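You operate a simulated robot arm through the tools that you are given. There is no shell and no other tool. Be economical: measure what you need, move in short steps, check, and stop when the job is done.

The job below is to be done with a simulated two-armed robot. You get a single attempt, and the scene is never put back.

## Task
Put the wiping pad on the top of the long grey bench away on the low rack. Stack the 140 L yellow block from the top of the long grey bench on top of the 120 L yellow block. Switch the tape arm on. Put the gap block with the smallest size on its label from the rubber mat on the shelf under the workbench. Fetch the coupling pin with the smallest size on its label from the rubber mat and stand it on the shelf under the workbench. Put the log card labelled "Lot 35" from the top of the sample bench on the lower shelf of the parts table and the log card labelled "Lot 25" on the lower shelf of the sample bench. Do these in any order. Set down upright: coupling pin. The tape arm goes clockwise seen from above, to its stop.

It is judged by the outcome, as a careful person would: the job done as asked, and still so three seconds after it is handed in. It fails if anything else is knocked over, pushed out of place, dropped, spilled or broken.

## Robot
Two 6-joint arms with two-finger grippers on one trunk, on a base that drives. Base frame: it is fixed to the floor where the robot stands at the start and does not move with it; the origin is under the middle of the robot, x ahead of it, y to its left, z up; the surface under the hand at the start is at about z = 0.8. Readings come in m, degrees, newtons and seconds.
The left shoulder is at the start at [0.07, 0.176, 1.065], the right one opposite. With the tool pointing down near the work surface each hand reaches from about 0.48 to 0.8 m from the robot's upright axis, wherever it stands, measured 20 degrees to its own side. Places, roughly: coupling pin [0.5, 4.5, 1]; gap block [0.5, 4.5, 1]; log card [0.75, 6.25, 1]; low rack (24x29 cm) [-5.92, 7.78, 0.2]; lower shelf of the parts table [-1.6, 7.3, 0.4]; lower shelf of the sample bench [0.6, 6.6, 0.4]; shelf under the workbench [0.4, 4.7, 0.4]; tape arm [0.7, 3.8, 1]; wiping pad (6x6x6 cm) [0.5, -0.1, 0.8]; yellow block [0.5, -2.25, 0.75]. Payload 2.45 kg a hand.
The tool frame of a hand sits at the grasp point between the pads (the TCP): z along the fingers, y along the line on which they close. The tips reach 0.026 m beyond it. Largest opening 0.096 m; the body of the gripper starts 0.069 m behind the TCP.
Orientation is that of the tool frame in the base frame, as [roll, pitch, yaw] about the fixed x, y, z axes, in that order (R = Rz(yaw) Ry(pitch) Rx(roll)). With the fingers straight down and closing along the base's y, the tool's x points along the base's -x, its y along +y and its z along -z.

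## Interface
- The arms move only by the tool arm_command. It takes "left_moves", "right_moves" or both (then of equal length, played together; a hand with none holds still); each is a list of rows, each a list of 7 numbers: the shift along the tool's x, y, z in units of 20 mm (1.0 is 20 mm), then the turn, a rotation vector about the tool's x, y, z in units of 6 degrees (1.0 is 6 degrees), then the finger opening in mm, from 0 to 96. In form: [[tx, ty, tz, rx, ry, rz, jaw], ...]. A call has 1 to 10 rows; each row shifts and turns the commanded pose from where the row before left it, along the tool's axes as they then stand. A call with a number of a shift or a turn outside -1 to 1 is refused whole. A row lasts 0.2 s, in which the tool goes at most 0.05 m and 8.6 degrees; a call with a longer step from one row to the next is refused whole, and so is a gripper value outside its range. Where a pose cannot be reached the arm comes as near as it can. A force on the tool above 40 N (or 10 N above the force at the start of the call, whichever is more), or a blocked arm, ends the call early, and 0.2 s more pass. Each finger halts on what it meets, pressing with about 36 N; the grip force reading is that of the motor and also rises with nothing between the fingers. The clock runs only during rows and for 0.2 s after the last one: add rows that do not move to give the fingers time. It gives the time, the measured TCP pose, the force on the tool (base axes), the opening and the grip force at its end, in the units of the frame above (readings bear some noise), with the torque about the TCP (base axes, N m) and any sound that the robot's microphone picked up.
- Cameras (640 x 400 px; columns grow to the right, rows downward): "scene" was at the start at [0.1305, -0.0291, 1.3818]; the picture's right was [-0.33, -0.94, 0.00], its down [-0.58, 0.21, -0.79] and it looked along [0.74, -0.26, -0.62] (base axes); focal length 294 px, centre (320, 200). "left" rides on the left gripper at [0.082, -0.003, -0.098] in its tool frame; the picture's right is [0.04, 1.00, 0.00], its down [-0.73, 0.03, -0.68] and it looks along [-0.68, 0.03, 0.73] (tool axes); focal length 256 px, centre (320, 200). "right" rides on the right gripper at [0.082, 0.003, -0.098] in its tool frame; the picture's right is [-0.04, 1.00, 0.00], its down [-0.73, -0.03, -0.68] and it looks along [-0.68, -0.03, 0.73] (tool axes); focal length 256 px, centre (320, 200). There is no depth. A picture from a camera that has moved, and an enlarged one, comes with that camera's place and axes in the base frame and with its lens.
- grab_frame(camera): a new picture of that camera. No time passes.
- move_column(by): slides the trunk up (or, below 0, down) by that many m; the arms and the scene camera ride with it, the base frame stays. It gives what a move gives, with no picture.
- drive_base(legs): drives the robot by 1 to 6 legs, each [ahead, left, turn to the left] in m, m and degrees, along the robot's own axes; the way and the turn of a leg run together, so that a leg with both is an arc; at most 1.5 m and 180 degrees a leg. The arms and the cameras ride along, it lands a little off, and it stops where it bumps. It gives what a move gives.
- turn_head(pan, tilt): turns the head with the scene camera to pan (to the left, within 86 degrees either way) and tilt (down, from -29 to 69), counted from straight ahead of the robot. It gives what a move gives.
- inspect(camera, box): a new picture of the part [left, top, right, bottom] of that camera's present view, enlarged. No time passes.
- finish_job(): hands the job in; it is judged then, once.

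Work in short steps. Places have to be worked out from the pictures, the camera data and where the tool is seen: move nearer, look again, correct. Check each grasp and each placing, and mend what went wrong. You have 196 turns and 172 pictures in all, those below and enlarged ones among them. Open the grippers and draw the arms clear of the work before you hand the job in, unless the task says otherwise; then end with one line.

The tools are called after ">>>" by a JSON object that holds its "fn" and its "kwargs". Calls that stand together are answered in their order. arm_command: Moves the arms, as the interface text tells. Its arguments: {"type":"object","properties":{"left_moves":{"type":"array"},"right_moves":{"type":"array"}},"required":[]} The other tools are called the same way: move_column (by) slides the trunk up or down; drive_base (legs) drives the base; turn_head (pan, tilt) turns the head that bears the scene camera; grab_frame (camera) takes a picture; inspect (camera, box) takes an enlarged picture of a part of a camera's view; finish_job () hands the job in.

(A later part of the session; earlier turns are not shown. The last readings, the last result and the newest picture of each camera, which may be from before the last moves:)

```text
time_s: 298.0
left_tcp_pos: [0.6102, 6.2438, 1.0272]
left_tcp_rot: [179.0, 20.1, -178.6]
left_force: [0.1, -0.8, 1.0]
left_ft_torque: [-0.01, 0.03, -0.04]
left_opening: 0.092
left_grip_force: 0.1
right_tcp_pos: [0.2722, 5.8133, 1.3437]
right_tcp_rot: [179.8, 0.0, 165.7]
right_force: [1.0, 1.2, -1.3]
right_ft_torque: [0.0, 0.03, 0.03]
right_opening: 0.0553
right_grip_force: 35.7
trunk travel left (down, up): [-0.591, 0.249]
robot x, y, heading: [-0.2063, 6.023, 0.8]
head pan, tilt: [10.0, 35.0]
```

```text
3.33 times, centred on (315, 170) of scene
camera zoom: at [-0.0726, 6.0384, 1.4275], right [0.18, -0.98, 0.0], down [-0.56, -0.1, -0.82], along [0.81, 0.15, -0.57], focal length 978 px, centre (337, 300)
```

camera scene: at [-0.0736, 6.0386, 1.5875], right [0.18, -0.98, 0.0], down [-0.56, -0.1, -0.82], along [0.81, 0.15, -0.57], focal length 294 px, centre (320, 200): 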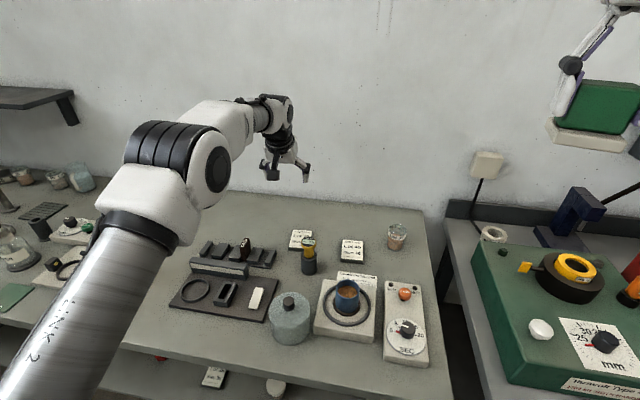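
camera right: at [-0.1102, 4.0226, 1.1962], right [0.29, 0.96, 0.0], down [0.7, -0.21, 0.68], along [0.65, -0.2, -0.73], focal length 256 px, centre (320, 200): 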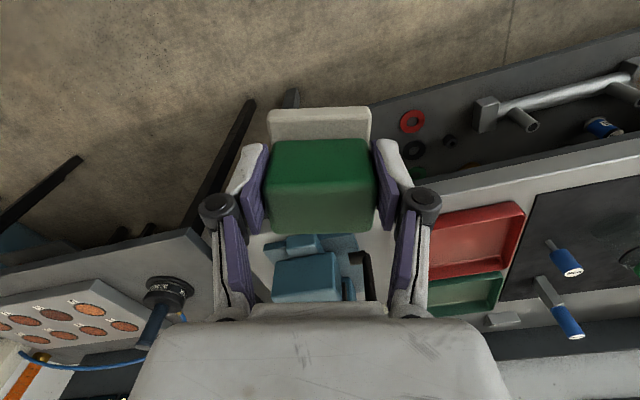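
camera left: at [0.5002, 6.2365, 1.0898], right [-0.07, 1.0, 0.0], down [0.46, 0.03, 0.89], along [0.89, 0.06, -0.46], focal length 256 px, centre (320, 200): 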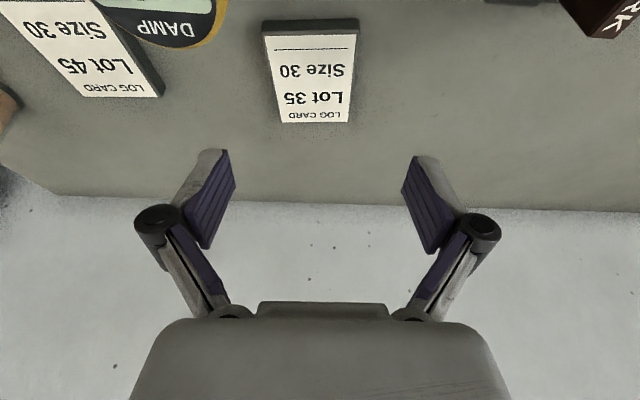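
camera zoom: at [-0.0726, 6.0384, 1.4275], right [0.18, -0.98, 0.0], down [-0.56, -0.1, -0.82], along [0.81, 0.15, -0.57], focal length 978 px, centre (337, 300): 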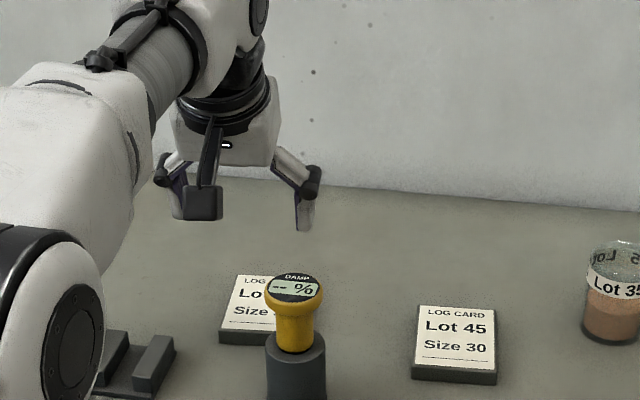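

I'm at the edge of the arm's reach, so I'll drive the base 3 cm ahead instead, shift 5 mm right, and lower further.

>>> {"fn": "drive_base", "kwargs": {"legs": [[0.03, -0.005, 0]]}}

>>> {"fn": "move_column", "kwargs": {"by": -0.09}}

>>> {"fn": "grab_frame", "kwargs": {"camera": "left"}}

>>> {"fn": "inspect", "kwargs": {"camera": "scene", "box": [230, 90, 390, 190]}}

```text
time_s: 298.9
left_tcp_pos: [0.6368, 6.2401, 1.0295]
left_tcp_rot: [179.1, 20.4, -178.4]
left_force: [-1.0, 0.2, -0.4]
left_ft_torque: [0.03, -0.01, 0.01]
left_opening: 0.0921
left_grip_force: 0.2
right_tcp_pos: [0.2982, 5.8089, 1.3471]
right_tcp_rot: [179.8, 0.2, 165.6]
right_force: [0.2, -0.2, -1.5]
right_ft_torque: [0.03, -0.01, 0.02]
right_opening: 0.0552
right_grip_force: 36.1
trunk travel left (down, up): [-0.591, 0.249]
robot x, y, heading: [-0.1806, 6.0177, 0.6]
head pan, tilt: [10.0, 35.0]
```

```text
time_s: 300.1
left_tcp_pos: [0.6391, 6.2403, 0.9366]
left_tcp_rot: [179.0, 20.2, -178.4]
left_force: [-0.6, -0.3, 0.0]
left_ft_torque: [0.0, 0.01, 0.0]
left_opening: 0.0921
left_grip_force: 0.0
right_tcp_pos: [0.3033, 5.8091, 1.255]
right_tcp_rot: [179.8, 0.0, 165.7]
right_force: [0.6, 0.9, -1.2]
right_ft_torque: [0.02, 0.01, 0.0]
right_opening: 0.0555
right_grip_force: 36.2
trunk travel left (down, up): [-0.501, 0.339]
robot x, y, heading: [-0.1816, 6.0162, 0.5]
head pan, tilt: [10.0, 35.0]
```

```text
41 pictures are left
camera left: at [0.5299, 6.2321, 1.0], right [-0.07, 1.0, 0.0], down [0.46, 0.03, 0.89], along [0.89, 0.06, -0.46], focal length 256 px, centre (320, 200)
```

left: 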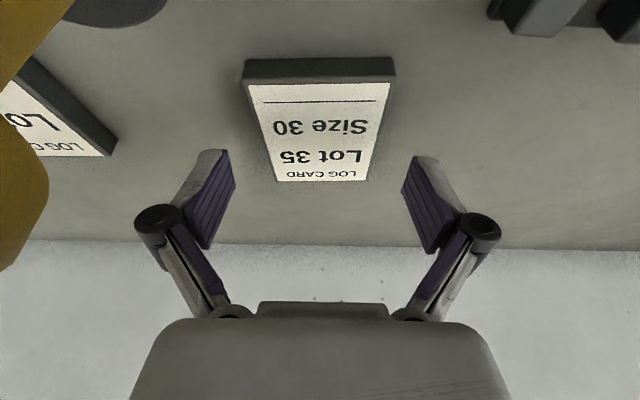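

```text
4.00 times, centred on (310, 140) of scene
camera zoom: at [-0.0428, 6.0338, 1.3374], right [0.18, -0.98, 0.0], down [-0.56, -0.1, -0.82], along [0.81, 0.15, -0.57], focal length 1174 px, centre (360, 440)
```

zoom: 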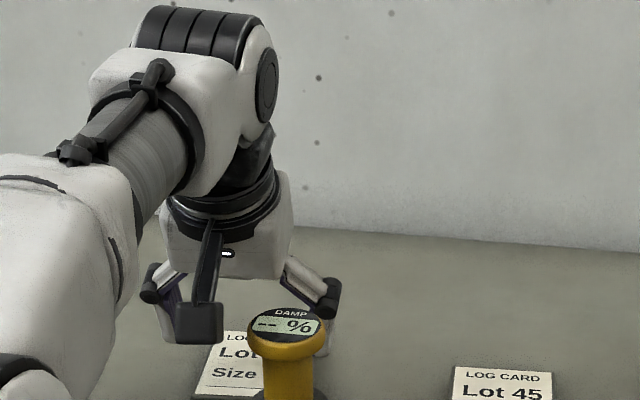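

The sensor head is close to the hand's right side, so I'll go 15 mm further ahead to gain clearance before the final descent.

>>> {"fn": "drive_base", "kwargs": {"legs": [[0.017, 0, 0]]}}

>>> {"fn": "arm_command", "kwargs": {"left_moves": [[0, 0, 0, 0, 0, 0, 88], [0, 0, 0, 0, 0, 0, 88]]}}

>>> {"fn": "move_column", "kwargs": {"by": -0.02}}

>>> {"fn": "grab_frame", "kwargs": {"camera": "left"}}

>>> {"fn": "inspect", "kwargs": {"camera": "scene", "box": [240, 80, 360, 180]}}

```text
time_s: 300.9
left_tcp_pos: [0.6548, 6.2408, 0.9387]
left_tcp_rot: [179.0, 20.2, -178.5]
left_force: [-0.7, -0.4, 0.6]
left_ft_torque: [0.01, -0.04, 0.0]
left_opening: 0.092
left_grip_force: 0.2
right_tcp_pos: [0.3159, 5.8085, 1.2564]
right_tcp_rot: [179.7, 0.0, 165.6]
right_force: [-0.3, 0.5, -1.2]
right_ft_torque: [0.02, 0.04, -0.01]
right_opening: 0.0553
right_grip_force: 36.4
trunk travel left (down, up): [-0.501, 0.339]
robot x, y, heading: [-0.1592, 6.0174, 0.6]
head pan, tilt: [10.0, 35.0]
```

```text
time_s: 301.5
left_tcp_pos: [0.6567, 6.2398, 0.9375]
left_tcp_rot: [178.9, 20.1, -178.4]
left_force: [0.2, 0.2, -0.3]
left_ft_torque: [-0.03, -0.03, 0.03]
left_opening: 0.0883
left_grip_force: 0.0
right_tcp_pos: [0.3187, 5.8089, 1.2546]
right_tcp_rot: [179.8, 0.0, 165.6]
right_force: [-0.4, 0.5, -1.4]
right_ft_torque: [-0.02, 0.03, 0.0]
right_opening: 0.0555
right_grip_force: 35.8
trunk travel left (down, up): [-0.501, 0.339]
robot x, y, heading: [-0.1619, 6.0193, 0.5]
head pan, tilt: [10.0, 35.0]
```

```text
time_s: 302.2
left_tcp_pos: [0.6559, 6.2393, 0.9169]
left_tcp_rot: [179.0, 20.1, -178.5]
left_force: [-0.6, 0.0, -0.1]
left_ft_torque: [0.01, 0.01, -0.01]
left_opening: 0.088
left_grip_force: 0.1
right_tcp_pos: [0.3197, 5.8085, 1.236]
right_tcp_rot: [179.8, 0.1, 165.6]
right_force: [-0.7, -0.8, -0.6]
right_ft_torque: [-0.02, 0.02, -0.02]
right_opening: 0.0554
right_grip_force: 35.3
trunk travel left (down, up): [-0.481, 0.359]
robot x, y, heading: [-0.164, 6.017, 0.5]
head pan, tilt: [10.0, 35.0]
```

```text
39 pictures are left
camera left: at [0.5463, 6.232, 0.9804], right [-0.07, 1.0, 0.0], down [0.45, 0.03, 0.89], along [0.89, 0.06, -0.46], focal length 256 px, centre (320, 200)
```

left: 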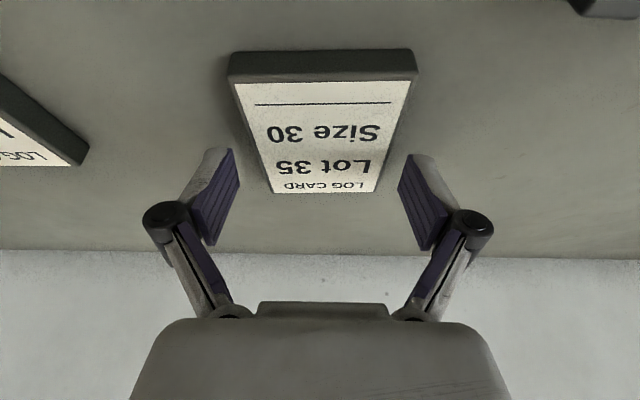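

```text
4.00 times, centred on (300, 130) of scene
camera zoom: at [-0.0266, 6.0339, 1.3174], right [0.18, -0.98, 0.0], down [-0.56, -0.1, -0.82], along [0.81, 0.15, -0.57], focal length 1174 px, centre (400, 480)
```

zoom: 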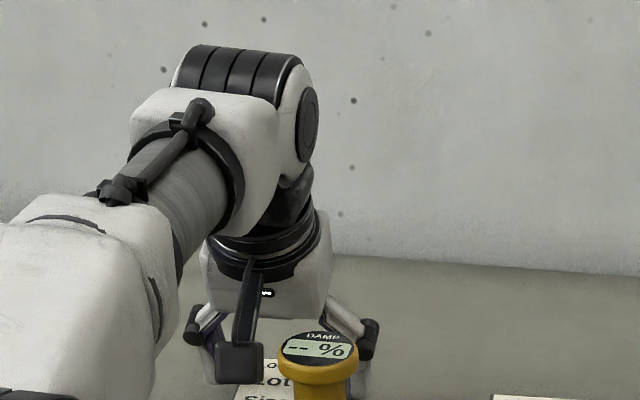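

The sensor is clear and the card is centred. I'll go down the last 14 mm and grip.

>>> {"fn": "move_column", "kwargs": {"by": -0.014}}

>>> {"fn": "arm_command", "kwargs": {"left_moves": [[0, 0, 0, 0, 0, 0, 78], [0, 0, 0, 0, 0, 0, 60], [0, 0, 0, 0, 0, 0, 55], [0, 0, 0, 0, 0, 0, 55]]}}

>>> {"fn": "grab_frame", "kwargs": {"camera": "left"}}

```text
time_s: 302.8
left_tcp_pos: [0.6549, 6.24, 0.9031]
left_tcp_rot: [179.0, 20.1, -178.5]
left_force: [0.2, 0.1, 0.1]
left_ft_torque: [-0.03, -0.01, -0.01]
left_opening: 0.0879
left_grip_force: 0.2
right_tcp_pos: [0.3184, 5.8091, 1.221]
right_tcp_rot: [179.8, 0.0, 165.7]
right_force: [-0.1, -0.1, -1.2]
right_ft_torque: [0.0, 0.0, 0.02]
right_opening: 0.0551
right_grip_force: 35.9
trunk travel left (down, up): [-0.467, 0.373]
robot x, y, heading: [-0.1591, 6.0173, 0.7]
head pan, tilt: [10.0, 35.0]
```

```text
time_s: 303.8
left_tcp_pos: [0.6564, 6.2394, 0.904]
left_tcp_rot: [178.9, 20.1, -178.5]
left_force: [0.7, -0.8, 1.9]
left_ft_torque: [-0.09, 0.03, 0.06]
left_opening: 0.0738
left_grip_force: 36.1
right_tcp_pos: [0.3187, 5.8085, 1.2206]
right_tcp_rot: [179.8, 0.0, 165.6]
right_force: [-0.5, -0.2, -1.3]
right_ft_torque: [0.01, 0.04, -0.04]
right_opening: 0.0553
right_grip_force: 35.4
trunk travel left (down, up): [-0.467, 0.373]
robot x, y, heading: [-0.161, 6.0156, 0.5]
head pan, tilt: [10.0, 35.0]
```

```text
37 pictures are left
camera left: at [0.5465, 6.2319, 0.9664], right [-0.07, 1.0, 0.0], down [0.45, 0.03, 0.89], along [0.89, 0.06, -0.46], focal length 256 px, centre (320, 200)
```

left: 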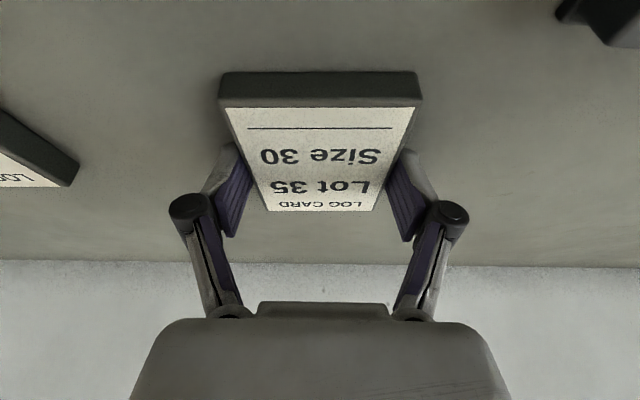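

Lot 35 is gripped at 74 mm. I'll lift it, back off, turn to face +y and look for the parts table.

>>> {"fn": "move_column", "kwargs": {"by": 0.2}}

>>> {"fn": "drive_base", "kwargs": {"legs": [[-0.7, 0, 0], [0, 0, 89.5]]}}

>>> {"fn": "turn_head", "kwargs": {"pan": 15, "tilt": 22}}

>>> {"fn": "grab_frame", "kwargs": {"camera": "scene"}}

```text
time_s: 305.9
left_tcp_pos: [0.6566, 6.2401, 1.1021]
left_tcp_rot: [179.1, 20.1, -178.5]
left_force: [0.2, 0.4, -1.6]
left_ft_torque: [0.0, 0.01, 0.0]
left_opening: 0.074
left_grip_force: 35.9
right_tcp_pos: [0.3182, 5.8088, 1.4205]
right_tcp_rot: [179.9, 0.0, 165.6]
right_force: [0.9, -0.4, -1.0]
right_ft_torque: [0.0, 0.0, 0.0]
right_opening: 0.0551
right_grip_force: 35.7
trunk travel left (down, up): [-0.667, 0.173]
robot x, y, heading: [-0.1633, 6.0169, 0.6]
head pan, tilt: [10.0, 35.0]
```

```text
time_s: 313.6
left_tcp_pos: [-1.063, 6.8348, 1.1038]
left_tcp_rot: [179.0, 20.1, -89.7]
left_force: [-0.9, 0.3, -0.6]
left_ft_torque: [0.01, 0.01, 0.02]
left_opening: 0.0734
left_grip_force: 35.8
right_tcp_pos: [-0.6404, 6.4867, 1.4208]
right_tcp_rot: [179.8, 0.0, -105.8]
right_force: [-0.1, 0.3, -1.2]
right_ft_torque: [-0.02, 0.01, 0.01]
right_opening: 0.0553
right_grip_force: 36.0
trunk travel left (down, up): [-0.667, 0.173]
robot x, y, heading: [-0.8628, 6.0128, 89.1]
head pan, tilt: [10.0, 35.0]
```

```text
time_s: 314.3
left_tcp_pos: [-1.0637, 6.8355, 1.1031]
left_tcp_rot: [179.0, 20.1, -89.7]
left_force: [-0.4, 0.6, -0.8]
left_ft_torque: [0.01, 0.0, 0.02]
left_opening: 0.0733
left_grip_force: 36.2
right_tcp_pos: [-0.6403, 6.4867, 1.4201]
right_tcp_rot: [179.9, 0.1, -105.8]
right_force: [0.5, -0.2, -1.4]
right_ft_torque: [-0.02, 0.02, 0.01]
right_opening: 0.055
right_grip_force: 36.2
trunk travel left (down, up): [-0.667, 0.173]
robot x, y, heading: [-0.8617, 6.0087, 89.2]
head pan, tilt: [15.0, 22.0]
```

```text
36 pictures are left
camera scene: at [-0.8845, 6.1522, 1.5239], right [0.97, 0.24, 0.0], down [0.09, -0.36, -0.93], along [-0.23, 0.9, -0.38], focal length 294 px, centre (320, 200)
```

scene: 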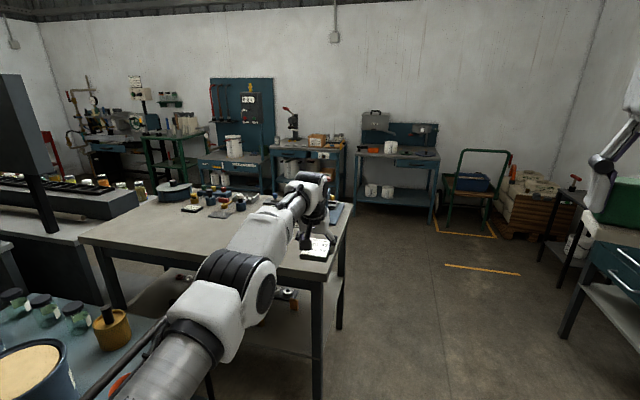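

The parts table spans about x -2.2…-1.09 with its front edge at y≈6.98, and another table blocks part of its front. I'll come at it from its open right end, facing -x.

>>> {"fn": "drive_base", "kwargs": {"legs": [[0, -0.6, 0], [1.45, 0, 0], [0, 0, 90.5]]}}

>>> {"fn": "turn_head", "kwargs": {"pan": 5, "tilt": 35}}

>>> {"fn": "move_column", "kwargs": {"by": -0.4}}

>>> {"fn": "grab_frame", "kwargs": {"camera": "scene"}}

```text
time_s: 328.3
left_tcp_pos: [-1.0578, 7.2378, 1.1023]
left_tcp_rot: [178.9, 20.1, 0.0]
left_force: [0.1, 0.8, -0.8]
left_ft_torque: [-0.04, 0.03, 0.02]
left_opening: 0.0732
left_grip_force: 36.0
right_tcp_pos: [-0.7091, 7.6569, 1.4212]
right_tcp_rot: [179.8, -0.1, -16.0]
right_force: [0.7, 0.4, -1.4]
right_ft_torque: [-0.03, -0.02, -0.01]
right_opening: 0.0551
right_grip_force: 36.1
trunk travel left (down, up): [-0.667, 0.173]
robot x, y, heading: [-0.2348, 7.4391, 178.9]
head pan, tilt: [15.0, 22.0]
```

```text
time_s: 329.0
left_tcp_pos: [-1.0578, 7.2369, 1.1012]
left_tcp_rot: [179.1, 20.1, 0.0]
left_force: [-0.7, 1.2, 0.1]
left_ft_torque: [0.02, -0.02, -0.02]
left_opening: 0.073
left_grip_force: 36.0
right_tcp_pos: [-0.7085, 7.6579, 1.4211]
right_tcp_rot: [179.8, -0.1, -16.0]
right_force: [0.9, 0.1, -1.8]
right_ft_torque: [-0.04, 0.02, 0.02]
right_opening: 0.055
right_grip_force: 36.4
trunk travel left (down, up): [-0.667, 0.173]
robot x, y, heading: [-0.2331, 7.4384, 178.8]
head pan, tilt: [5.0, 35.0]
```

```text
time_s: 331.2
left_tcp_pos: [-1.0578, 7.2372, 0.8947]
left_tcp_rot: [179.2, 21.7, 0.0]
left_force: [16.5, 3.1, 13.2]
left_ft_torque: [0.65, -0.03, -0.69]
left_opening: 0.0734
left_grip_force: 35.9
right_tcp_pos: [-0.705, 7.6587, 1.1995]
right_tcp_rot: [179.8, 0.2, -15.9]
right_force: [-0.3, 0.3, -1.1]
right_ft_torque: [0.01, -0.01, 0.01]
right_opening: 0.0552
right_grip_force: 36.1
trunk travel left (down, up): [-0.445, 0.395]
robot x, y, heading: [-0.2315, 7.4374, 179.0]
head pan, tilt: [5.0, 35.0]
stopped: the force on the tool passed its limit at 91 N (the readings are from after the stop); the commanded pose is now the measured one
```

```text
35 pictures are left
camera scene: at [-0.3686, 7.431, 1.2809], right [-0.07, 1.0, 0.0], down [0.57, 0.04, -0.82], along [-0.82, -0.06, -0.57], focal length 294 px, centre (320, 200)
```

scene: 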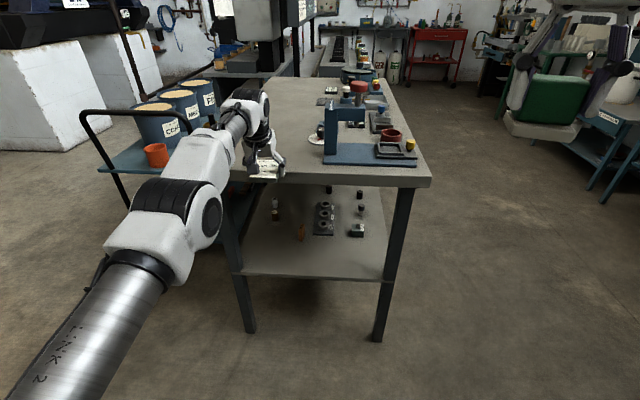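

I lowered while the card was still over the table edge, and it touched down. I'll raise at once and check the card.

>>> {"fn": "move_column", "kwargs": {"by": 0.08}}

>>> {"fn": "grab_frame", "kwargs": {"camera": "left"}}

>>> {"fn": "inspect", "kwargs": {"camera": "scene", "box": [200, 60, 440, 280]}}

```text
time_s: 332.3
left_tcp_pos: [-1.0617, 7.2356, 0.9713]
left_tcp_rot: [179.1, 21.3, 0.1]
left_force: [-0.5, -0.6, -0.4]
left_ft_torque: [-0.01, 0.01, 0.03]
left_opening: 0.0731
left_grip_force: 35.8
right_tcp_pos: [-0.7093, 7.6583, 1.2795]
right_tcp_rot: [179.8, 0.0, -16.0]
right_force: [0.4, -0.4, -0.9]
right_ft_torque: [-0.02, -0.04, 0.01]
right_opening: 0.0552
right_grip_force: 36.2
trunk travel left (down, up): [-0.525, 0.315]
robot x, y, heading: [-0.2349, 7.4366, 178.8]
head pan, tilt: [5.0, 35.0]
```

```text
34 pictures are left
camera left: at [-0.9485, 7.2413, 1.0316], right [0.04, -1.0, 0.0], down [-0.44, -0.02, 0.9], along [-0.9, -0.04, -0.44], focal length 256 px, centre (320, 200)
```

left: 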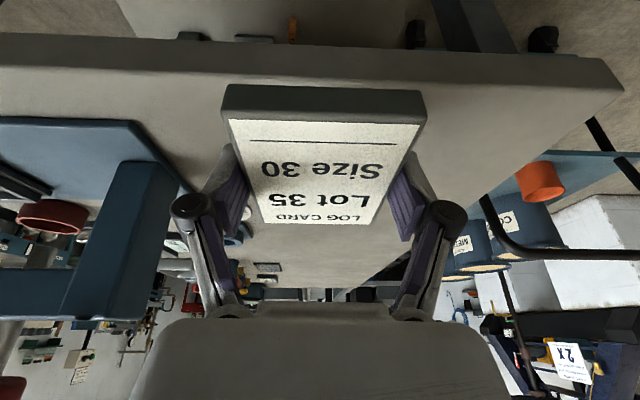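

```text
1.82 times, centred on (320, 170) of scene
camera zoom: at [-0.3732, 7.4306, 1.361], right [-0.07, 1.0, 0.0], down [0.57, 0.04, -0.82], along [-0.82, -0.06, -0.57], focal length 534 px, centre (320, 254)
```

zoom: 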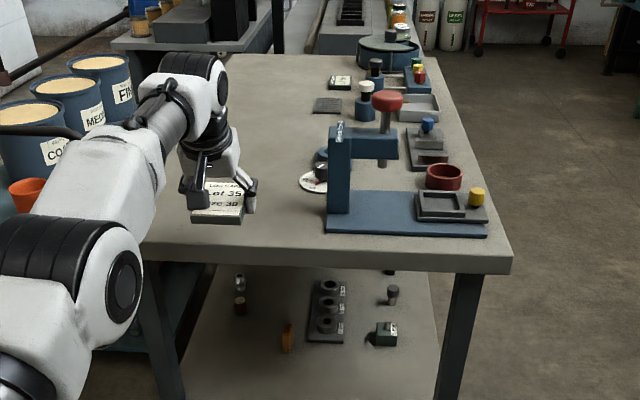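

The card is still held firmly and nothing else moved. The shelf end is set back about 0.12 m under the table top, so I need the steeper tilt there. I'll set the card on the free table corner, re-grip it with the hand tilted about 38°, and then go below.

>>> {"fn": "drive_base", "kwargs": {"legs": [[0.09, 0, 0]]}}

>>> {"fn": "move_column", "kwargs": {"by": -0.066}}

>>> {"fn": "grab_frame", "kwargs": {"camera": "left"}}

```text
time_s: 333.4
left_tcp_pos: [-1.1512, 7.2377, 0.9699]
left_tcp_rot: [179.2, 21.4, 0.1]
left_force: [0.6, -0.2, -1.2]
left_ft_torque: [-0.03, 0.01, -0.02]
left_opening: 0.0732
left_grip_force: 35.7
right_tcp_pos: [-0.8002, 7.6587, 1.2788]
right_tcp_rot: [179.9, 0.0, -16.0]
right_force: [-1.0, 0.0, -1.3]
right_ft_torque: [-0.04, 0.0, 0.0]
right_opening: 0.0549
right_grip_force: 36.3
trunk travel left (down, up): [-0.525, 0.315]
robot x, y, heading: [-0.3234, 7.4338, 178.9]
head pan, tilt: [5.0, 35.0]
```

```text
time_s: 334.5
left_tcp_pos: [-1.1516, 7.2373, 0.9058]
left_tcp_rot: [179.3, 21.4, 0.1]
left_force: [0.2, 0.2, -1.1]
left_ft_torque: [0.0, 0.0, 0.01]
left_opening: 0.0733
left_grip_force: 36.1
right_tcp_pos: [-0.8003, 7.6596, 1.2121]
right_tcp_rot: [179.8, 0.0, -16.0]
right_force: [-0.3, 0.3, -0.9]
right_ft_torque: [-0.03, -0.02, 0.01]
right_opening: 0.055
right_grip_force: 35.5
trunk travel left (down, up): [-0.459, 0.381]
robot x, y, heading: [-0.326, 7.4366, 178.8]
head pan, tilt: [5.0, 35.0]
```

```text
32 pictures are left
camera left: at [-1.0392, 7.2428, 0.9658], right [0.04, -1.0, 0.0], down [-0.44, -0.02, 0.9], along [-0.9, -0.04, -0.44], focal length 256 px, centre (320, 200)
```

left: 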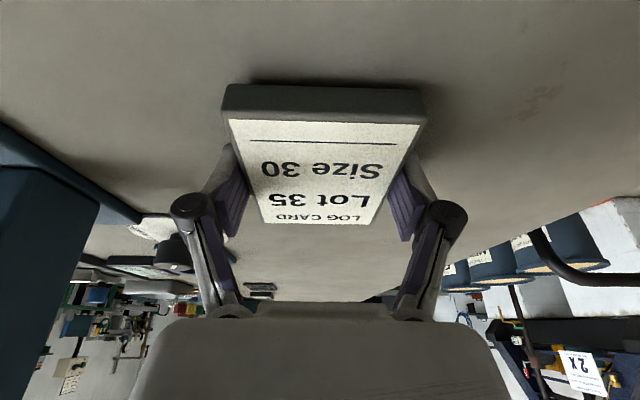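

The spot is clear and nothing is touching yet. I'll lower a few millimetres at a time.

>>> {"fn": "move_column", "kwargs": {"by": -0.006}}

>>> {"fn": "move_column", "kwargs": {"by": -0.004}}

>>> {"fn": "arm_command", "kwargs": {"left_moves": [[0, 0, 0, 0, 0, 0, 78], [0, 0, 0, 0, 0, 0, 88], [0, 0, 0, 0, 0, 0, 90], [0, 0, -0.15, 0, -0.6, 0, 90], [0, 0, -0.05, 0, -0.8, 0, 90], [0, 0, -0.05, 0, -0.8, 0, 90], [0, 0, 0, 0, -0.7, 0, 90], [0, 0, 0, 0, 0, 0, 90]]}}

>>> {"fn": "grab_frame", "kwargs": {"camera": "left"}}

```text
time_s: 335.0
left_tcp_pos: [-1.1521, 7.2371, 0.903]
left_tcp_rot: [179.1, 21.8, 0.1]
left_force: [-5.4, -1.1, 14.8]
left_ft_torque: [0.67, 0.09, 0.26]
left_opening: 0.073
left_grip_force: 35.8
right_tcp_pos: [-0.7983, 7.6582, 1.2079]
right_tcp_rot: [179.9, 0.1, -16.1]
right_force: [-1.2, 0.1, -1.9]
right_ft_torque: [-0.03, -0.01, 0.02]
right_opening: 0.0552
right_grip_force: 36.1
trunk travel left (down, up): [-0.453, 0.387]
robot x, y, heading: [-0.3244, 7.436, 178.8]
head pan, tilt: [5.0, 35.0]
```

```text
time_s: 335.7
left_tcp_pos: [-1.1524, 7.2375, 0.9028]
left_tcp_rot: [179.2, 22.4, 0.1]
left_force: [3.1, 0.2, 9.7]
left_ft_torque: [0.42, -0.1, -0.22]
left_opening: 0.0731
left_grip_force: 35.8
right_tcp_pos: [-0.7979, 7.6591, 1.2035]
right_tcp_rot: [179.7, 0.1, -16.0]
right_force: [0.1, 0.6, -1.1]
right_ft_torque: [-0.01, -0.01, 0.01]
right_opening: 0.0555
right_grip_force: 36.3
trunk travel left (down, up): [-0.449, 0.391]
robot x, y, heading: [-0.3253, 7.439, 178.9]
head pan, tilt: [5.0, 35.0]
stopped: the force on the tool passed its limit at 42 N (the readings are from after the stop); the commanded pose is now the measured one
```

```text
time_s: 337.5
left_tcp_pos: [-1.1515, 7.2379, 0.9038]
left_tcp_rot: [179.0, 39.5, -0.2]
left_force: [-0.5, 0.5, 0.4]
left_ft_torque: [0.0, 0.0, 0.0]
left_opening: 0.0901
left_grip_force: 0.0
right_tcp_pos: [-0.8011, 7.6591, 1.202]
right_tcp_rot: [179.8, 0.0, -15.9]
right_force: [0.2, -0.3, -1.4]
right_ft_torque: [0.03, 0.02, -0.01]
right_opening: 0.0553
right_grip_force: 35.7
trunk travel left (down, up): [-0.449, 0.391]
robot x, y, heading: [-0.3244, 7.4349, 179.1]
head pan, tilt: [5.0, 35.0]
```

```text
31 pictures are left
camera left: at [-1.0252, 7.2421, 0.9274], right [0.04, -1.0, -0.01], down [-0.13, -0.02, 0.99], along [-0.99, -0.04, -0.14], focal length 256 px, centre (320, 200)
```

left: 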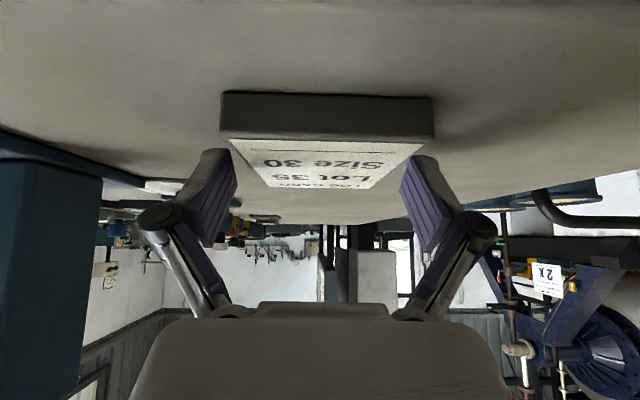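

The card lies flat on the table and the hand is now tilted 39.5°. I'll lower 3 mm, re-grip and lift.

>>> {"fn": "move_column", "kwargs": {"by": -0.003}}

>>> {"fn": "arm_command", "kwargs": {"left_moves": [[0, 0, 0, 0, 0, 0, 78], [0, 0, 0, 0, 0, 0, 60], [0, 0, 0, 0, 0, 0, 55], [0, 0, 0, 0, 0, 0, 55]]}}

>>> {"fn": "move_column", "kwargs": {"by": 0.08}}

>>> {"fn": "grab_frame", "kwargs": {"camera": "left"}}

```text
time_s: 338.0
left_tcp_pos: [-1.1505, 7.2363, 0.902]
left_tcp_rot: [179.0, 39.4, -0.1]
left_force: [-0.3, 1.0, 0.2]
left_ft_torque: [-0.02, 0.01, -0.01]
left_opening: 0.0899
left_grip_force: 0.0
right_tcp_pos: [-0.7995, 7.6591, 1.2005]
right_tcp_rot: [179.7, 0.0, -15.9]
right_force: [0.1, 0.0, -1.3]
right_ft_torque: [-0.02, 0.0, 0.01]
right_opening: 0.0553
right_grip_force: 35.6
trunk travel left (down, up): [-0.446, 0.394]
robot x, y, heading: [-0.3232, 7.4337, 179.1]
head pan, tilt: [5.0, 35.0]
```

```text
time_s: 339.0
left_tcp_pos: [-1.1505, 7.2382, 0.904]
left_tcp_rot: [179.0, 39.7, -0.1]
left_force: [-2.0, 0.1, 7.1]
left_ft_torque: [0.2, 0.06, 0.01]
left_opening: 0.073
left_grip_force: 36.1
right_tcp_pos: [-0.7999, 7.6588, 1.2003]
right_tcp_rot: [179.8, 0.1, -16.0]
right_force: [-0.1, 0.1, -1.4]
right_ft_torque: [0.0, -0.04, 0.0]
right_opening: 0.0552
right_grip_force: 35.8
trunk travel left (down, up): [-0.446, 0.394]
robot x, y, heading: [-0.322, 7.437, 179.0]
head pan, tilt: [5.0, 35.0]
```

```text
time_s: 340.2
left_tcp_pos: [-1.1512, 7.2374, 0.9813]
left_tcp_rot: [179.0, 39.4, -0.1]
left_force: [0.1, -0.5, -0.6]
left_ft_torque: [0.02, 0.03, 0.03]
left_opening: 0.0729
left_grip_force: 36.4
right_tcp_pos: [-0.7996, 7.659, 1.2803]
right_tcp_rot: [179.8, 0.0, -15.9]
right_force: [0.0, -0.1, -0.4]
right_ft_torque: [-0.04, -0.03, -0.03]
right_opening: 0.0553
right_grip_force: 35.9
trunk travel left (down, up): [-0.526, 0.314]
robot x, y, heading: [-0.3273, 7.4344, 179.2]
head pan, tilt: [5.0, 35.0]
```

```text
30 pictures are left
camera left: at [-1.0253, 7.2421, 1.0044], right [0.04, -1.0, -0.01], down [-0.14, -0.02, 0.99], along [-0.99, -0.04, -0.14], focal length 256 px, centre (320, 200)
```

left: 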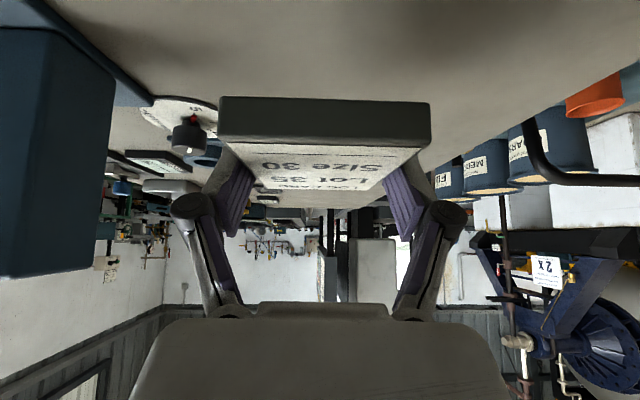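

The card is re-gripped. I'll back off, shift toward the middle of the shelf end, lower to shelf level and look.

>>> {"fn": "drive_base", "kwargs": {"legs": [[-0.27, 0, 0], [0, -0.16, 0]]}}

>>> {"fn": "move_column", "kwargs": {"by": -0.4}}

>>> {"fn": "move_column", "kwargs": {"by": -0.06}}

>>> {"fn": "grab_frame", "kwargs": {"camera": "left"}}

>>> {"fn": "grab_frame", "kwargs": {"camera": "scene"}}

```text
time_s: 343.1
left_tcp_pos: [-0.8749, 7.3918, 0.9809]
left_tcp_rot: [179.0, 39.4, 0.1]
left_force: [0.2, -0.2, -0.5]
left_ft_torque: [-0.03, -0.05, 0.01]
left_opening: 0.0728
left_grip_force: 36.0
right_tcp_pos: [-0.5253, 7.815, 1.2807]
right_tcp_rot: [179.8, 0.0, -15.6]
right_force: [-0.4, -0.2, -1.1]
right_ft_torque: [-0.05, -0.03, -0.01]
right_opening: 0.0553
right_grip_force: 35.8
trunk travel left (down, up): [-0.526, 0.314]
robot x, y, heading: [-0.0505, 7.5928, 179.1]
head pan, tilt: [5.0, 35.0]
```

```text
time_s: 346.9
left_tcp_pos: [-0.8731, 7.3905, 0.5815]
left_tcp_rot: [179.0, 39.4, 0.1]
left_force: [0.3, -0.7, 0.5]
left_ft_torque: [0.03, 0.0, -0.01]
left_opening: 0.0731
left_grip_force: 36.0
right_tcp_pos: [-0.5246, 7.8138, 0.8802]
right_tcp_rot: [179.9, 0.0, -15.7]
right_force: [0.6, -0.4, -1.2]
right_ft_torque: [0.01, -0.03, 0.02]
right_opening: 0.055
right_grip_force: 36.3
trunk travel left (down, up): [-0.126, 0.714]
robot x, y, heading: [-0.0483, 7.5958, 179.1]
head pan, tilt: [5.0, 35.0]
```

```text
time_s: 347.9
left_tcp_pos: [-0.8733, 7.391, 0.5219]
left_tcp_rot: [179.0, 39.3, 0.0]
left_force: [0.2, 1.0, -0.7]
left_ft_torque: [-0.01, -0.02, -0.01]
left_opening: 0.073
left_grip_force: 36.0
right_tcp_pos: [-0.5243, 7.8156, 0.8198]
right_tcp_rot: [179.9, 0.0, -15.7]
right_force: [0.3, 0.4, -0.8]
right_ft_torque: [0.01, 0.0, 0.02]
right_opening: 0.0553
right_grip_force: 35.8
trunk travel left (down, up): [-0.066, 0.774]
robot x, y, heading: [-0.0481, 7.5939, 178.9]
head pan, tilt: [5.0, 35.0]
```

```text
29 pictures are left
camera left: at [-0.7482, 7.3967, 0.5449], right [0.04, -1.0, -0.01], down [-0.14, -0.02, 0.99], along [-0.99, -0.04, -0.14], focal length 256 px, centre (320, 200)
```

left: 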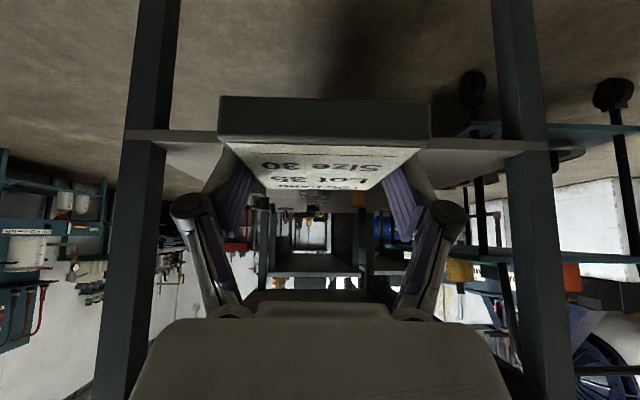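

```text
28 pictures are left
camera scene: at [-0.1879, 7.5891, 0.9025], right [-0.07, 1.0, 0.0], down [0.57, 0.04, -0.82], along [-0.82, -0.06, -0.57], focal length 294 px, centre (320, 200)
```

scene: 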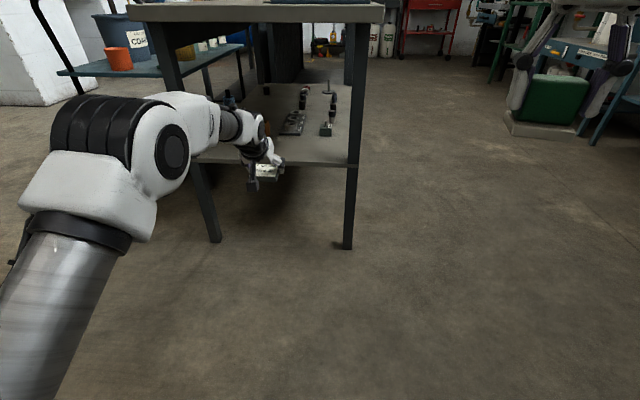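

The shelf end is at x≈-1.11 and z≈0.417, with clear space between the legs. I'll drive in 0.30 m to put the card at x≈-1.19.

>>> {"fn": "drive_base", "kwargs": {"legs": [[0.302, 0, 0]]}}

>>> {"fn": "move_column", "kwargs": {"by": -0.045}}

>>> {"fn": "inspect", "kwargs": {"camera": "scene", "box": [170, 60, 400, 240]}}

>>> {"fn": "grab_frame", "kwargs": {"camera": "left"}}

```text
time_s: 350.0
left_tcp_pos: [-1.1739, 7.4009, 0.521]
left_tcp_rot: [178.9, 39.4, -0.2]
left_force: [0.1, 0.2, 0.3]
left_ft_torque: [-0.01, -0.02, -0.02]
left_opening: 0.073
left_grip_force: 35.9
right_tcp_pos: [-0.822, 7.8223, 0.8194]
right_tcp_rot: [179.8, 0.0, -16.0]
right_force: [0.1, -0.3, -1.8]
right_ft_torque: [0.0, -0.01, -0.01]
right_opening: 0.0549
right_grip_force: 35.6
trunk travel left (down, up): [-0.066, 0.774]
robot x, y, heading: [-0.3458, 7.6029, 178.8]
head pan, tilt: [5.0, 35.0]
```

```text
time_s: 350.9
left_tcp_pos: [-1.1724, 7.3999, 0.4762]
left_tcp_rot: [179.0, 39.4, -0.3]
left_force: [-0.5, 0.3, -1.1]
left_ft_torque: [-0.03, 0.0, 0.03]
left_opening: 0.0732
left_grip_force: 36.0
right_tcp_pos: [-0.8208, 7.8214, 0.7746]
right_tcp_rot: [179.8, -0.1, -16.1]
right_force: [0.6, -0.6, -1.4]
right_ft_torque: [0.0, 0.04, 0.03]
right_opening: 0.055
right_grip_force: 36.3
trunk travel left (down, up): [-0.021, 0.819]
robot x, y, heading: [-0.3465, 7.599, 178.7]
head pan, tilt: [5.0, 35.0]
```

```text
2.22 times, centred on (285, 150) of scene
camera zoom: at [-0.486, 7.5947, 0.8575], right [-0.07, 1.0, 0.0], down [0.57, 0.04, -0.82], along [-0.82, -0.06, -0.57], focal length 652 px, centre (398, 311)
```

zoom: 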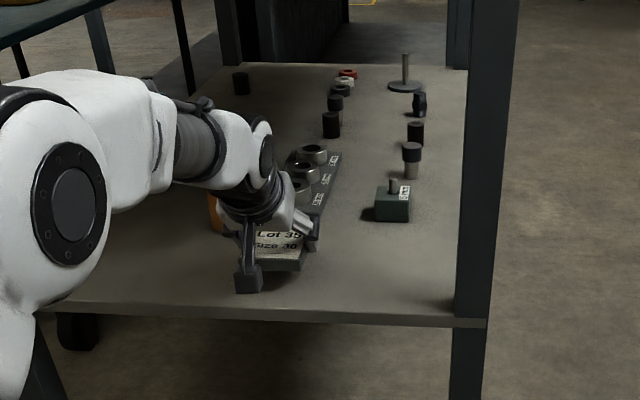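

```text
26 pictures are left
camera left: at [-1.0472, 7.405, 0.4998], right [0.04, -1.0, -0.01], down [-0.14, -0.02, 0.99], along [-0.99, -0.04, -0.14], focal length 256 px, centre (320, 200)
```

left: 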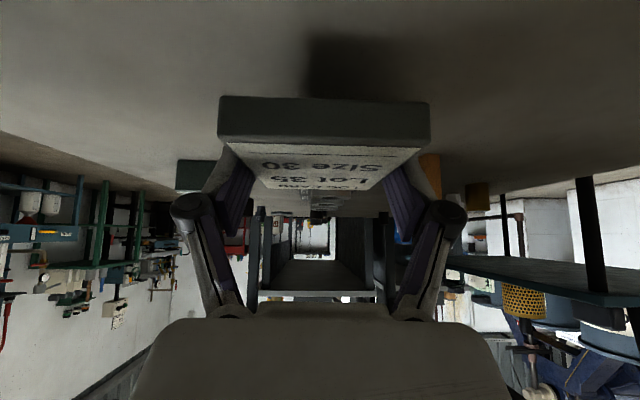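

The plate with rings is well beyond the card and the orange item is to the side. I'll lower the rest gently.

>>> {"fn": "move_column", "kwargs": {"by": -0.019}}

>>> {"fn": "arm_command", "kwargs": {"left_moves": [[0.13, 0, 0.16, 0, 0, 0, 55], [0.13, 0, 0.16, 0, 0, 0, 55], [0, 0, 0, 0, 0, 0, 55]]}}

>>> {"fn": "inspect", "kwargs": {"camera": "scene", "box": [220, 110, 320, 190]}}

```text
time_s: 351.5
left_tcp_pos: [-1.1733, 7.4, 0.4583]
left_tcp_rot: [179.0, 39.3, -0.2]
left_force: [-0.1, 0.5, -1.3]
left_ft_torque: [-0.01, -0.01, 0.05]
left_opening: 0.0732
left_grip_force: 35.9
right_tcp_pos: [-0.8222, 7.8223, 0.756]
right_tcp_rot: [179.9, 0.1, -16.1]
right_force: [-0.1, -0.2, -1.9]
right_ft_torque: [0.0, 0.04, 0.04]
right_opening: 0.0553
right_grip_force: 36.1
trunk travel left (down, up): [-0.002, 0.838]
robot x, y, heading: [-0.3493, 7.5971, 178.8]
head pan, tilt: [5.0, 35.0]
```

```text
time_s: 352.3
left_tcp_pos: [-1.1728, 7.3993, 0.4491]
left_tcp_rot: [179.0, 39.5, -0.2]
left_force: [0.3, 0.4, -0.6]
left_ft_torque: [-0.02, 0.02, 0.0]
left_opening: 0.073
left_grip_force: 36.0
right_tcp_pos: [-0.8218, 7.8221, 0.7551]
right_tcp_rot: [179.8, 0.0, -16.0]
right_force: [-0.4, 0.5, -1.0]
right_ft_torque: [0.02, 0.0, 0.03]
right_opening: 0.0552
right_grip_force: 35.5
trunk travel left (down, up): [-0.002, 0.838]
robot x, y, heading: [-0.3466, 7.5998, 178.8]
head pan, tilt: [5.0, 35.0]
```

```text
5.00 times, centred on (270, 150) of scene
camera zoom: at [-0.4862, 7.5947, 0.8384], right [-0.07, 1.0, 0.0], down [0.57, 0.04, -0.82], along [-0.82, -0.06, -0.57], focal length 1468 px, centre (570, 450)
```

zoom: 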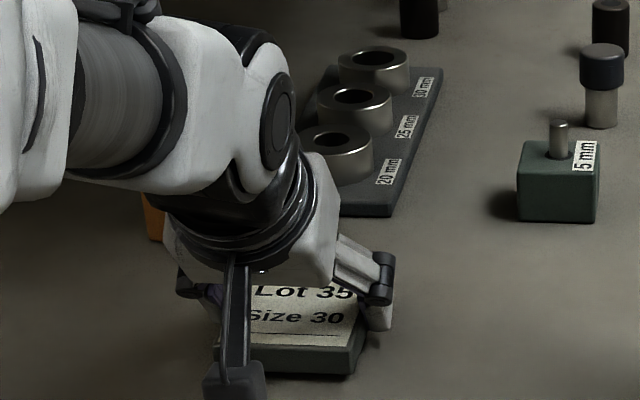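

It is still a little above the shelf, so I'll continue in small steps until contact.

>>> {"fn": "arm_command", "kwargs": {"left_moves": [[0.13, 0, 0.16, 0, 0, 0, 55], [0.13, 0, 0.16, 0, 0, 0, 55], [0, 0, 0, 0, 0, 0, 55]]}}

>>> {"fn": "inspect", "kwargs": {"camera": "scene", "box": [220, 110, 320, 190]}}

```text
time_s: 353.1
left_tcp_pos: [-1.1725, 7.3998, 0.4431]
left_tcp_rot: [179.0, 39.6, -0.2]
left_force: [-2.0, -1.7, 7.0]
left_ft_torque: [0.26, -0.07, 0.04]
left_opening: 0.0729
left_grip_force: 36.2
right_tcp_pos: [-0.8218, 7.8222, 0.7573]
right_tcp_rot: [179.8, 0.1, -16.0]
right_force: [0.4, -0.5, -1.0]
right_ft_torque: [0.0, -0.02, 0.02]
right_opening: 0.0554
right_grip_force: 36.1
trunk travel left (down, up): [-0.002, 0.838]
robot x, y, heading: [-0.3471, 7.6016, 178.8]
head pan, tilt: [5.0, 35.0]
```

```text
5.00 times, centred on (270, 150) of scene
camera zoom: at [-0.4855, 7.5948, 0.8387], right [-0.07, 1.0, 0.0], down [0.57, 0.04, -0.82], along [-0.82, -0.06, -0.57], focal length 1468 px, centre (570, 450)
```

zoom: 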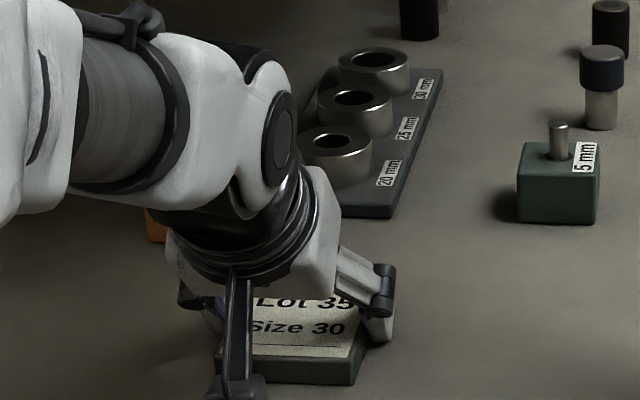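

Contact at 7 N. I'll release, rise 45 mm and back out.

>>> {"fn": "arm_command", "kwargs": {"left_moves": [[0, 0, 0, 0, 0, 0, 80], [0, 0, 0, 0, 0, 0, 90], [0, 0, 0, 0, 0, 0, 90]]}}

>>> {"fn": "move_column", "kwargs": {"by": 0.045}}

>>> {"fn": "drive_base", "kwargs": {"legs": [[-0.45, 0, 0]]}}

>>> {"fn": "grab_frame", "kwargs": {"camera": "scene"}}

```text
time_s: 353.9
left_tcp_pos: [-1.1735, 7.3994, 0.441]
left_tcp_rot: [179.0, 39.4, -0.2]
left_force: [0.8, 0.2, -0.4]
left_ft_torque: [0.01, 0.03, 0.01]
left_opening: 0.0901
left_grip_force: 0.1
right_tcp_pos: [-0.8222, 7.8225, 0.7554]
right_tcp_rot: [179.7, 0.0, -16.0]
right_force: [0.3, 0.9, -1.1]
right_ft_torque: [0.01, -0.01, 0.01]
right_opening: 0.0552
right_grip_force: 36.4
trunk travel left (down, up): [-0.002, 0.838]
robot x, y, heading: [-0.35, 7.5993, 178.9]
head pan, tilt: [5.0, 35.0]
```

```text
time_s: 354.8
left_tcp_pos: [-1.1718, 7.3992, 0.4842]
left_tcp_rot: [179.0, 39.4, -0.2]
left_force: [0.3, 0.1, 0.0]
left_ft_torque: [0.02, -0.02, 0.03]
left_opening: 0.0902
left_grip_force: 0.1
right_tcp_pos: [-0.8231, 7.8223, 0.8011]
right_tcp_rot: [179.8, 0.0, -16.1]
right_force: [-0.2, -1.1, -2.0]
right_ft_torque: [-0.01, -0.05, -0.02]
right_opening: 0.0554
right_grip_force: 36.1
trunk travel left (down, up): [-0.047, 0.793]
robot x, y, heading: [-0.3478, 7.6001, 178.8]
head pan, tilt: [5.0, 35.0]
```

```text
time_s: 357.1
left_tcp_pos: [-0.8069, 7.3902, 0.4906]
left_tcp_rot: [179.1, 39.7, 0.0]
left_force: [-0.1, -1.1, 1.0]
left_ft_torque: [-0.01, -0.07, 0.01]
left_opening: 0.0901
left_grip_force: 0.0
right_tcp_pos: [-0.4554, 7.8128, 0.8036]
right_tcp_rot: [179.6, 0.2, -15.9]
right_force: [0.3, -0.9, -1.2]
right_ft_torque: [-0.03, 0.02, 0.0]
right_opening: 0.0552
right_grip_force: 36.1
trunk travel left (down, up): [-0.047, 0.793]
robot x, y, heading: [0.0162, 7.5958, 179.3]
head pan, tilt: [5.0, 35.0]
stopped in leg 1: the robot was blocked; the commanded pose is now the measured one
```

```text
23 pictures are left
camera scene: at [-0.1202, 7.5869, 0.8836], right [-0.07, 1.0, 0.0], down [0.57, 0.04, -0.82], along [-0.82, -0.06, -0.57], focal length 294 px, centre (320, 200)
```

scene: 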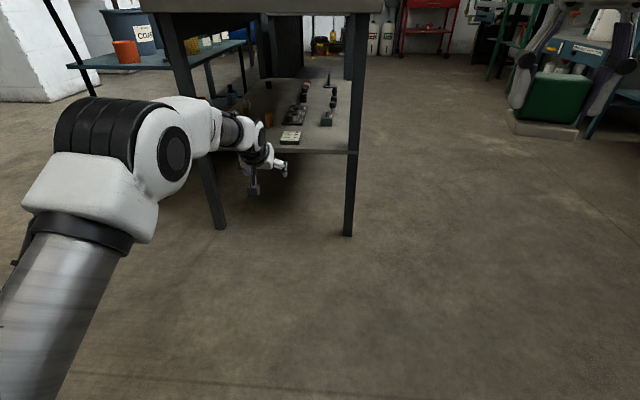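

Lot 35 is on the parts table's lower shelf. Only the pad is left: I'll raise the trunk and look along -x for a route to the low rack at (-5.9, 7.8).

>>> {"fn": "drive_base", "kwargs": {"legs": [[0.1, 0, 0]]}}

>>> {"fn": "move_column", "kwargs": {"by": 0.4}}

>>> {"fn": "turn_head", "kwargs": {"pan": -8, "tilt": 12}}

>>> {"fn": "grab_frame", "kwargs": {"camera": "scene"}}

```text
time_s: 358.3
left_tcp_pos: [-0.9072, 7.3929, 0.4896]
left_tcp_rot: [178.9, 39.6, 0.0]
left_force: [-0.5, 0.8, -0.6]
left_ft_torque: [-0.01, -0.01, 0.02]
left_opening: 0.0898
left_grip_force: 0.1
right_tcp_pos: [-0.5562, 7.8139, 0.8032]
right_tcp_rot: [179.7, 0.2, -15.9]
right_force: [-0.4, 0.8, -0.9]
right_ft_torque: [0.0, -0.02, 0.0]
right_opening: 0.0551
right_grip_force: 35.9
trunk travel left (down, up): [-0.047, 0.793]
robot x, y, heading: [-0.0833, 7.5954, 179.3]
head pan, tilt: [5.0, 35.0]
```

```text
time_s: 362.1
left_tcp_pos: [-0.9065, 7.3921, 0.8894]
left_tcp_rot: [179.0, 39.6, 0.1]
left_force: [0.7, 0.8, 0.3]
left_ft_torque: [-0.02, -0.01, -0.01]
left_opening: 0.0902
left_grip_force: 0.1
right_tcp_pos: [-0.5577, 7.8146, 1.2034]
right_tcp_rot: [179.6, 0.2, -15.8]
right_force: [0.2, -0.8, -1.6]
right_ft_torque: [0.01, -0.02, 0.0]
right_opening: 0.055
right_grip_force: 36.0
trunk travel left (down, up): [-0.447, 0.393]
robot x, y, heading: [-0.0828, 7.5948, 178.9]
head pan, tilt: [5.0, 35.0]
```

```text
time_s: 363.0
left_tcp_pos: [-0.9064, 7.3913, 0.8888]
left_tcp_rot: [179.0, 39.6, 0.0]
left_force: [-0.2, 0.0, -0.3]
left_ft_torque: [-0.01, 0.01, 0.0]
left_opening: 0.0899
left_grip_force: 0.1
right_tcp_pos: [-0.5552, 7.8153, 1.2029]
right_tcp_rot: [179.7, 0.1, -15.9]
right_force: [-0.2, 0.5, -1.5]
right_ft_torque: [0.0, -0.02, 0.0]
right_opening: 0.0552
right_grip_force: 36.3
trunk travel left (down, up): [-0.447, 0.393]
robot x, y, heading: [-0.0842, 7.596, 179.0]
head pan, tilt: [-8.0, 12.0]
```

```text
22 pictures are left
camera scene: at [-0.2263, 7.6092, 1.3202], right [0.15, 0.99, 0.0], down [0.21, -0.03, -0.98], along [-0.97, 0.15, -0.21], focal length 294 px, centre (320, 200)
```

scene: 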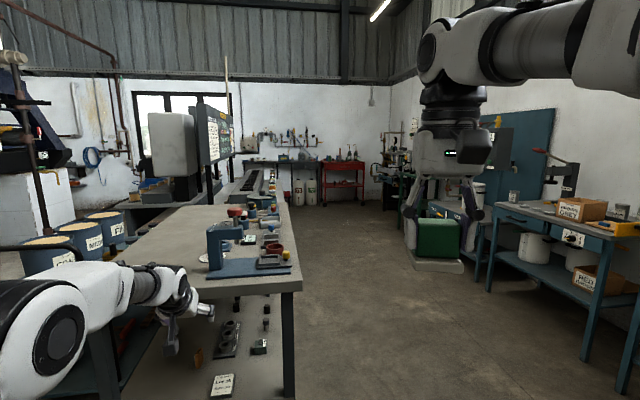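

The aisle at y≈8.4 is open. I'll drive along it to x≈-4.4 and look for the low rack.

>>> {"fn": "drive_base", "kwargs": {"legs": [[0, -0.85, 0], [1.5, 0, 0], [1.5, 0, 0], [1.3, 0, 0]]}}

>>> {"fn": "turn_head", "kwargs": {"pan": 20, "tilt": 28}}

>>> {"fn": "grab_frame", "kwargs": {"camera": "scene"}}

```text
time_s: 387.6
left_tcp_pos: [-5.1699, 8.3395, 0.8897]
left_tcp_rot: [179.0, 39.6, -0.8]
left_force: [-0.6, 0.1, 1.3]
left_ft_torque: [-0.01, -0.05, 0.0]
left_opening: 0.0901
left_grip_force: 0.1
right_tcp_pos: [-4.813, 8.758, 1.2035]
right_tcp_rot: [179.7, 0.3, -16.7]
right_force: [0.2, 0.2, -0.2]
right_ft_torque: [0.0, -0.04, 0.01]
right_opening: 0.0554
right_grip_force: 36.2
trunk travel left (down, up): [-0.447, 0.393]
robot x, y, heading: [-4.3453, 8.5316, 178.2]
head pan, tilt: [-8.0, 12.0]
```

```text
time_s: 388.5
left_tcp_pos: [-5.1696, 8.3403, 0.8894]
left_tcp_rot: [179.0, 39.5, -0.7]
left_force: [0.2, 0.3, 0.1]
left_ft_torque: [0.03, -0.02, 0.04]
left_opening: 0.0902
left_grip_force: 0.1
right_tcp_pos: [-4.8119, 8.7587, 1.2033]
right_tcp_rot: [179.7, 0.2, -16.5]
right_force: [-0.1, 0.7, -1.6]
right_ft_torque: [-0.02, 0.0, -0.02]
right_opening: 0.0553
right_grip_force: 35.9
trunk travel left (down, up): [-0.447, 0.393]
robot x, y, heading: [-4.3434, 8.5281, 178.3]
head pan, tilt: [20.0, 28.0]
```

```text
21 pictures are left
camera scene: at [-4.4798, 8.5042, 1.2944], right [-0.31, 0.95, 0.0], down [0.45, 0.15, -0.88], along [-0.84, -0.28, -0.47], focal length 294 px, centre (320, 200)
```

scene: 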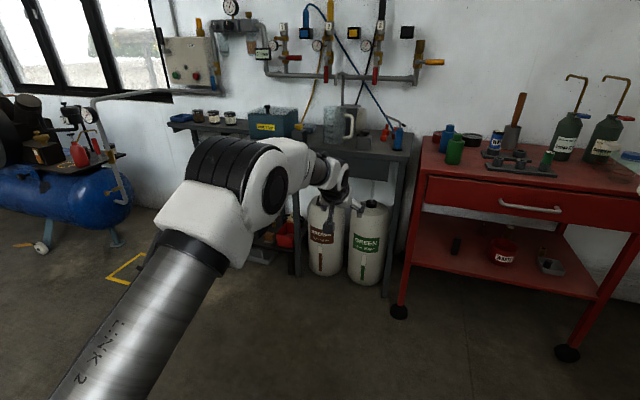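

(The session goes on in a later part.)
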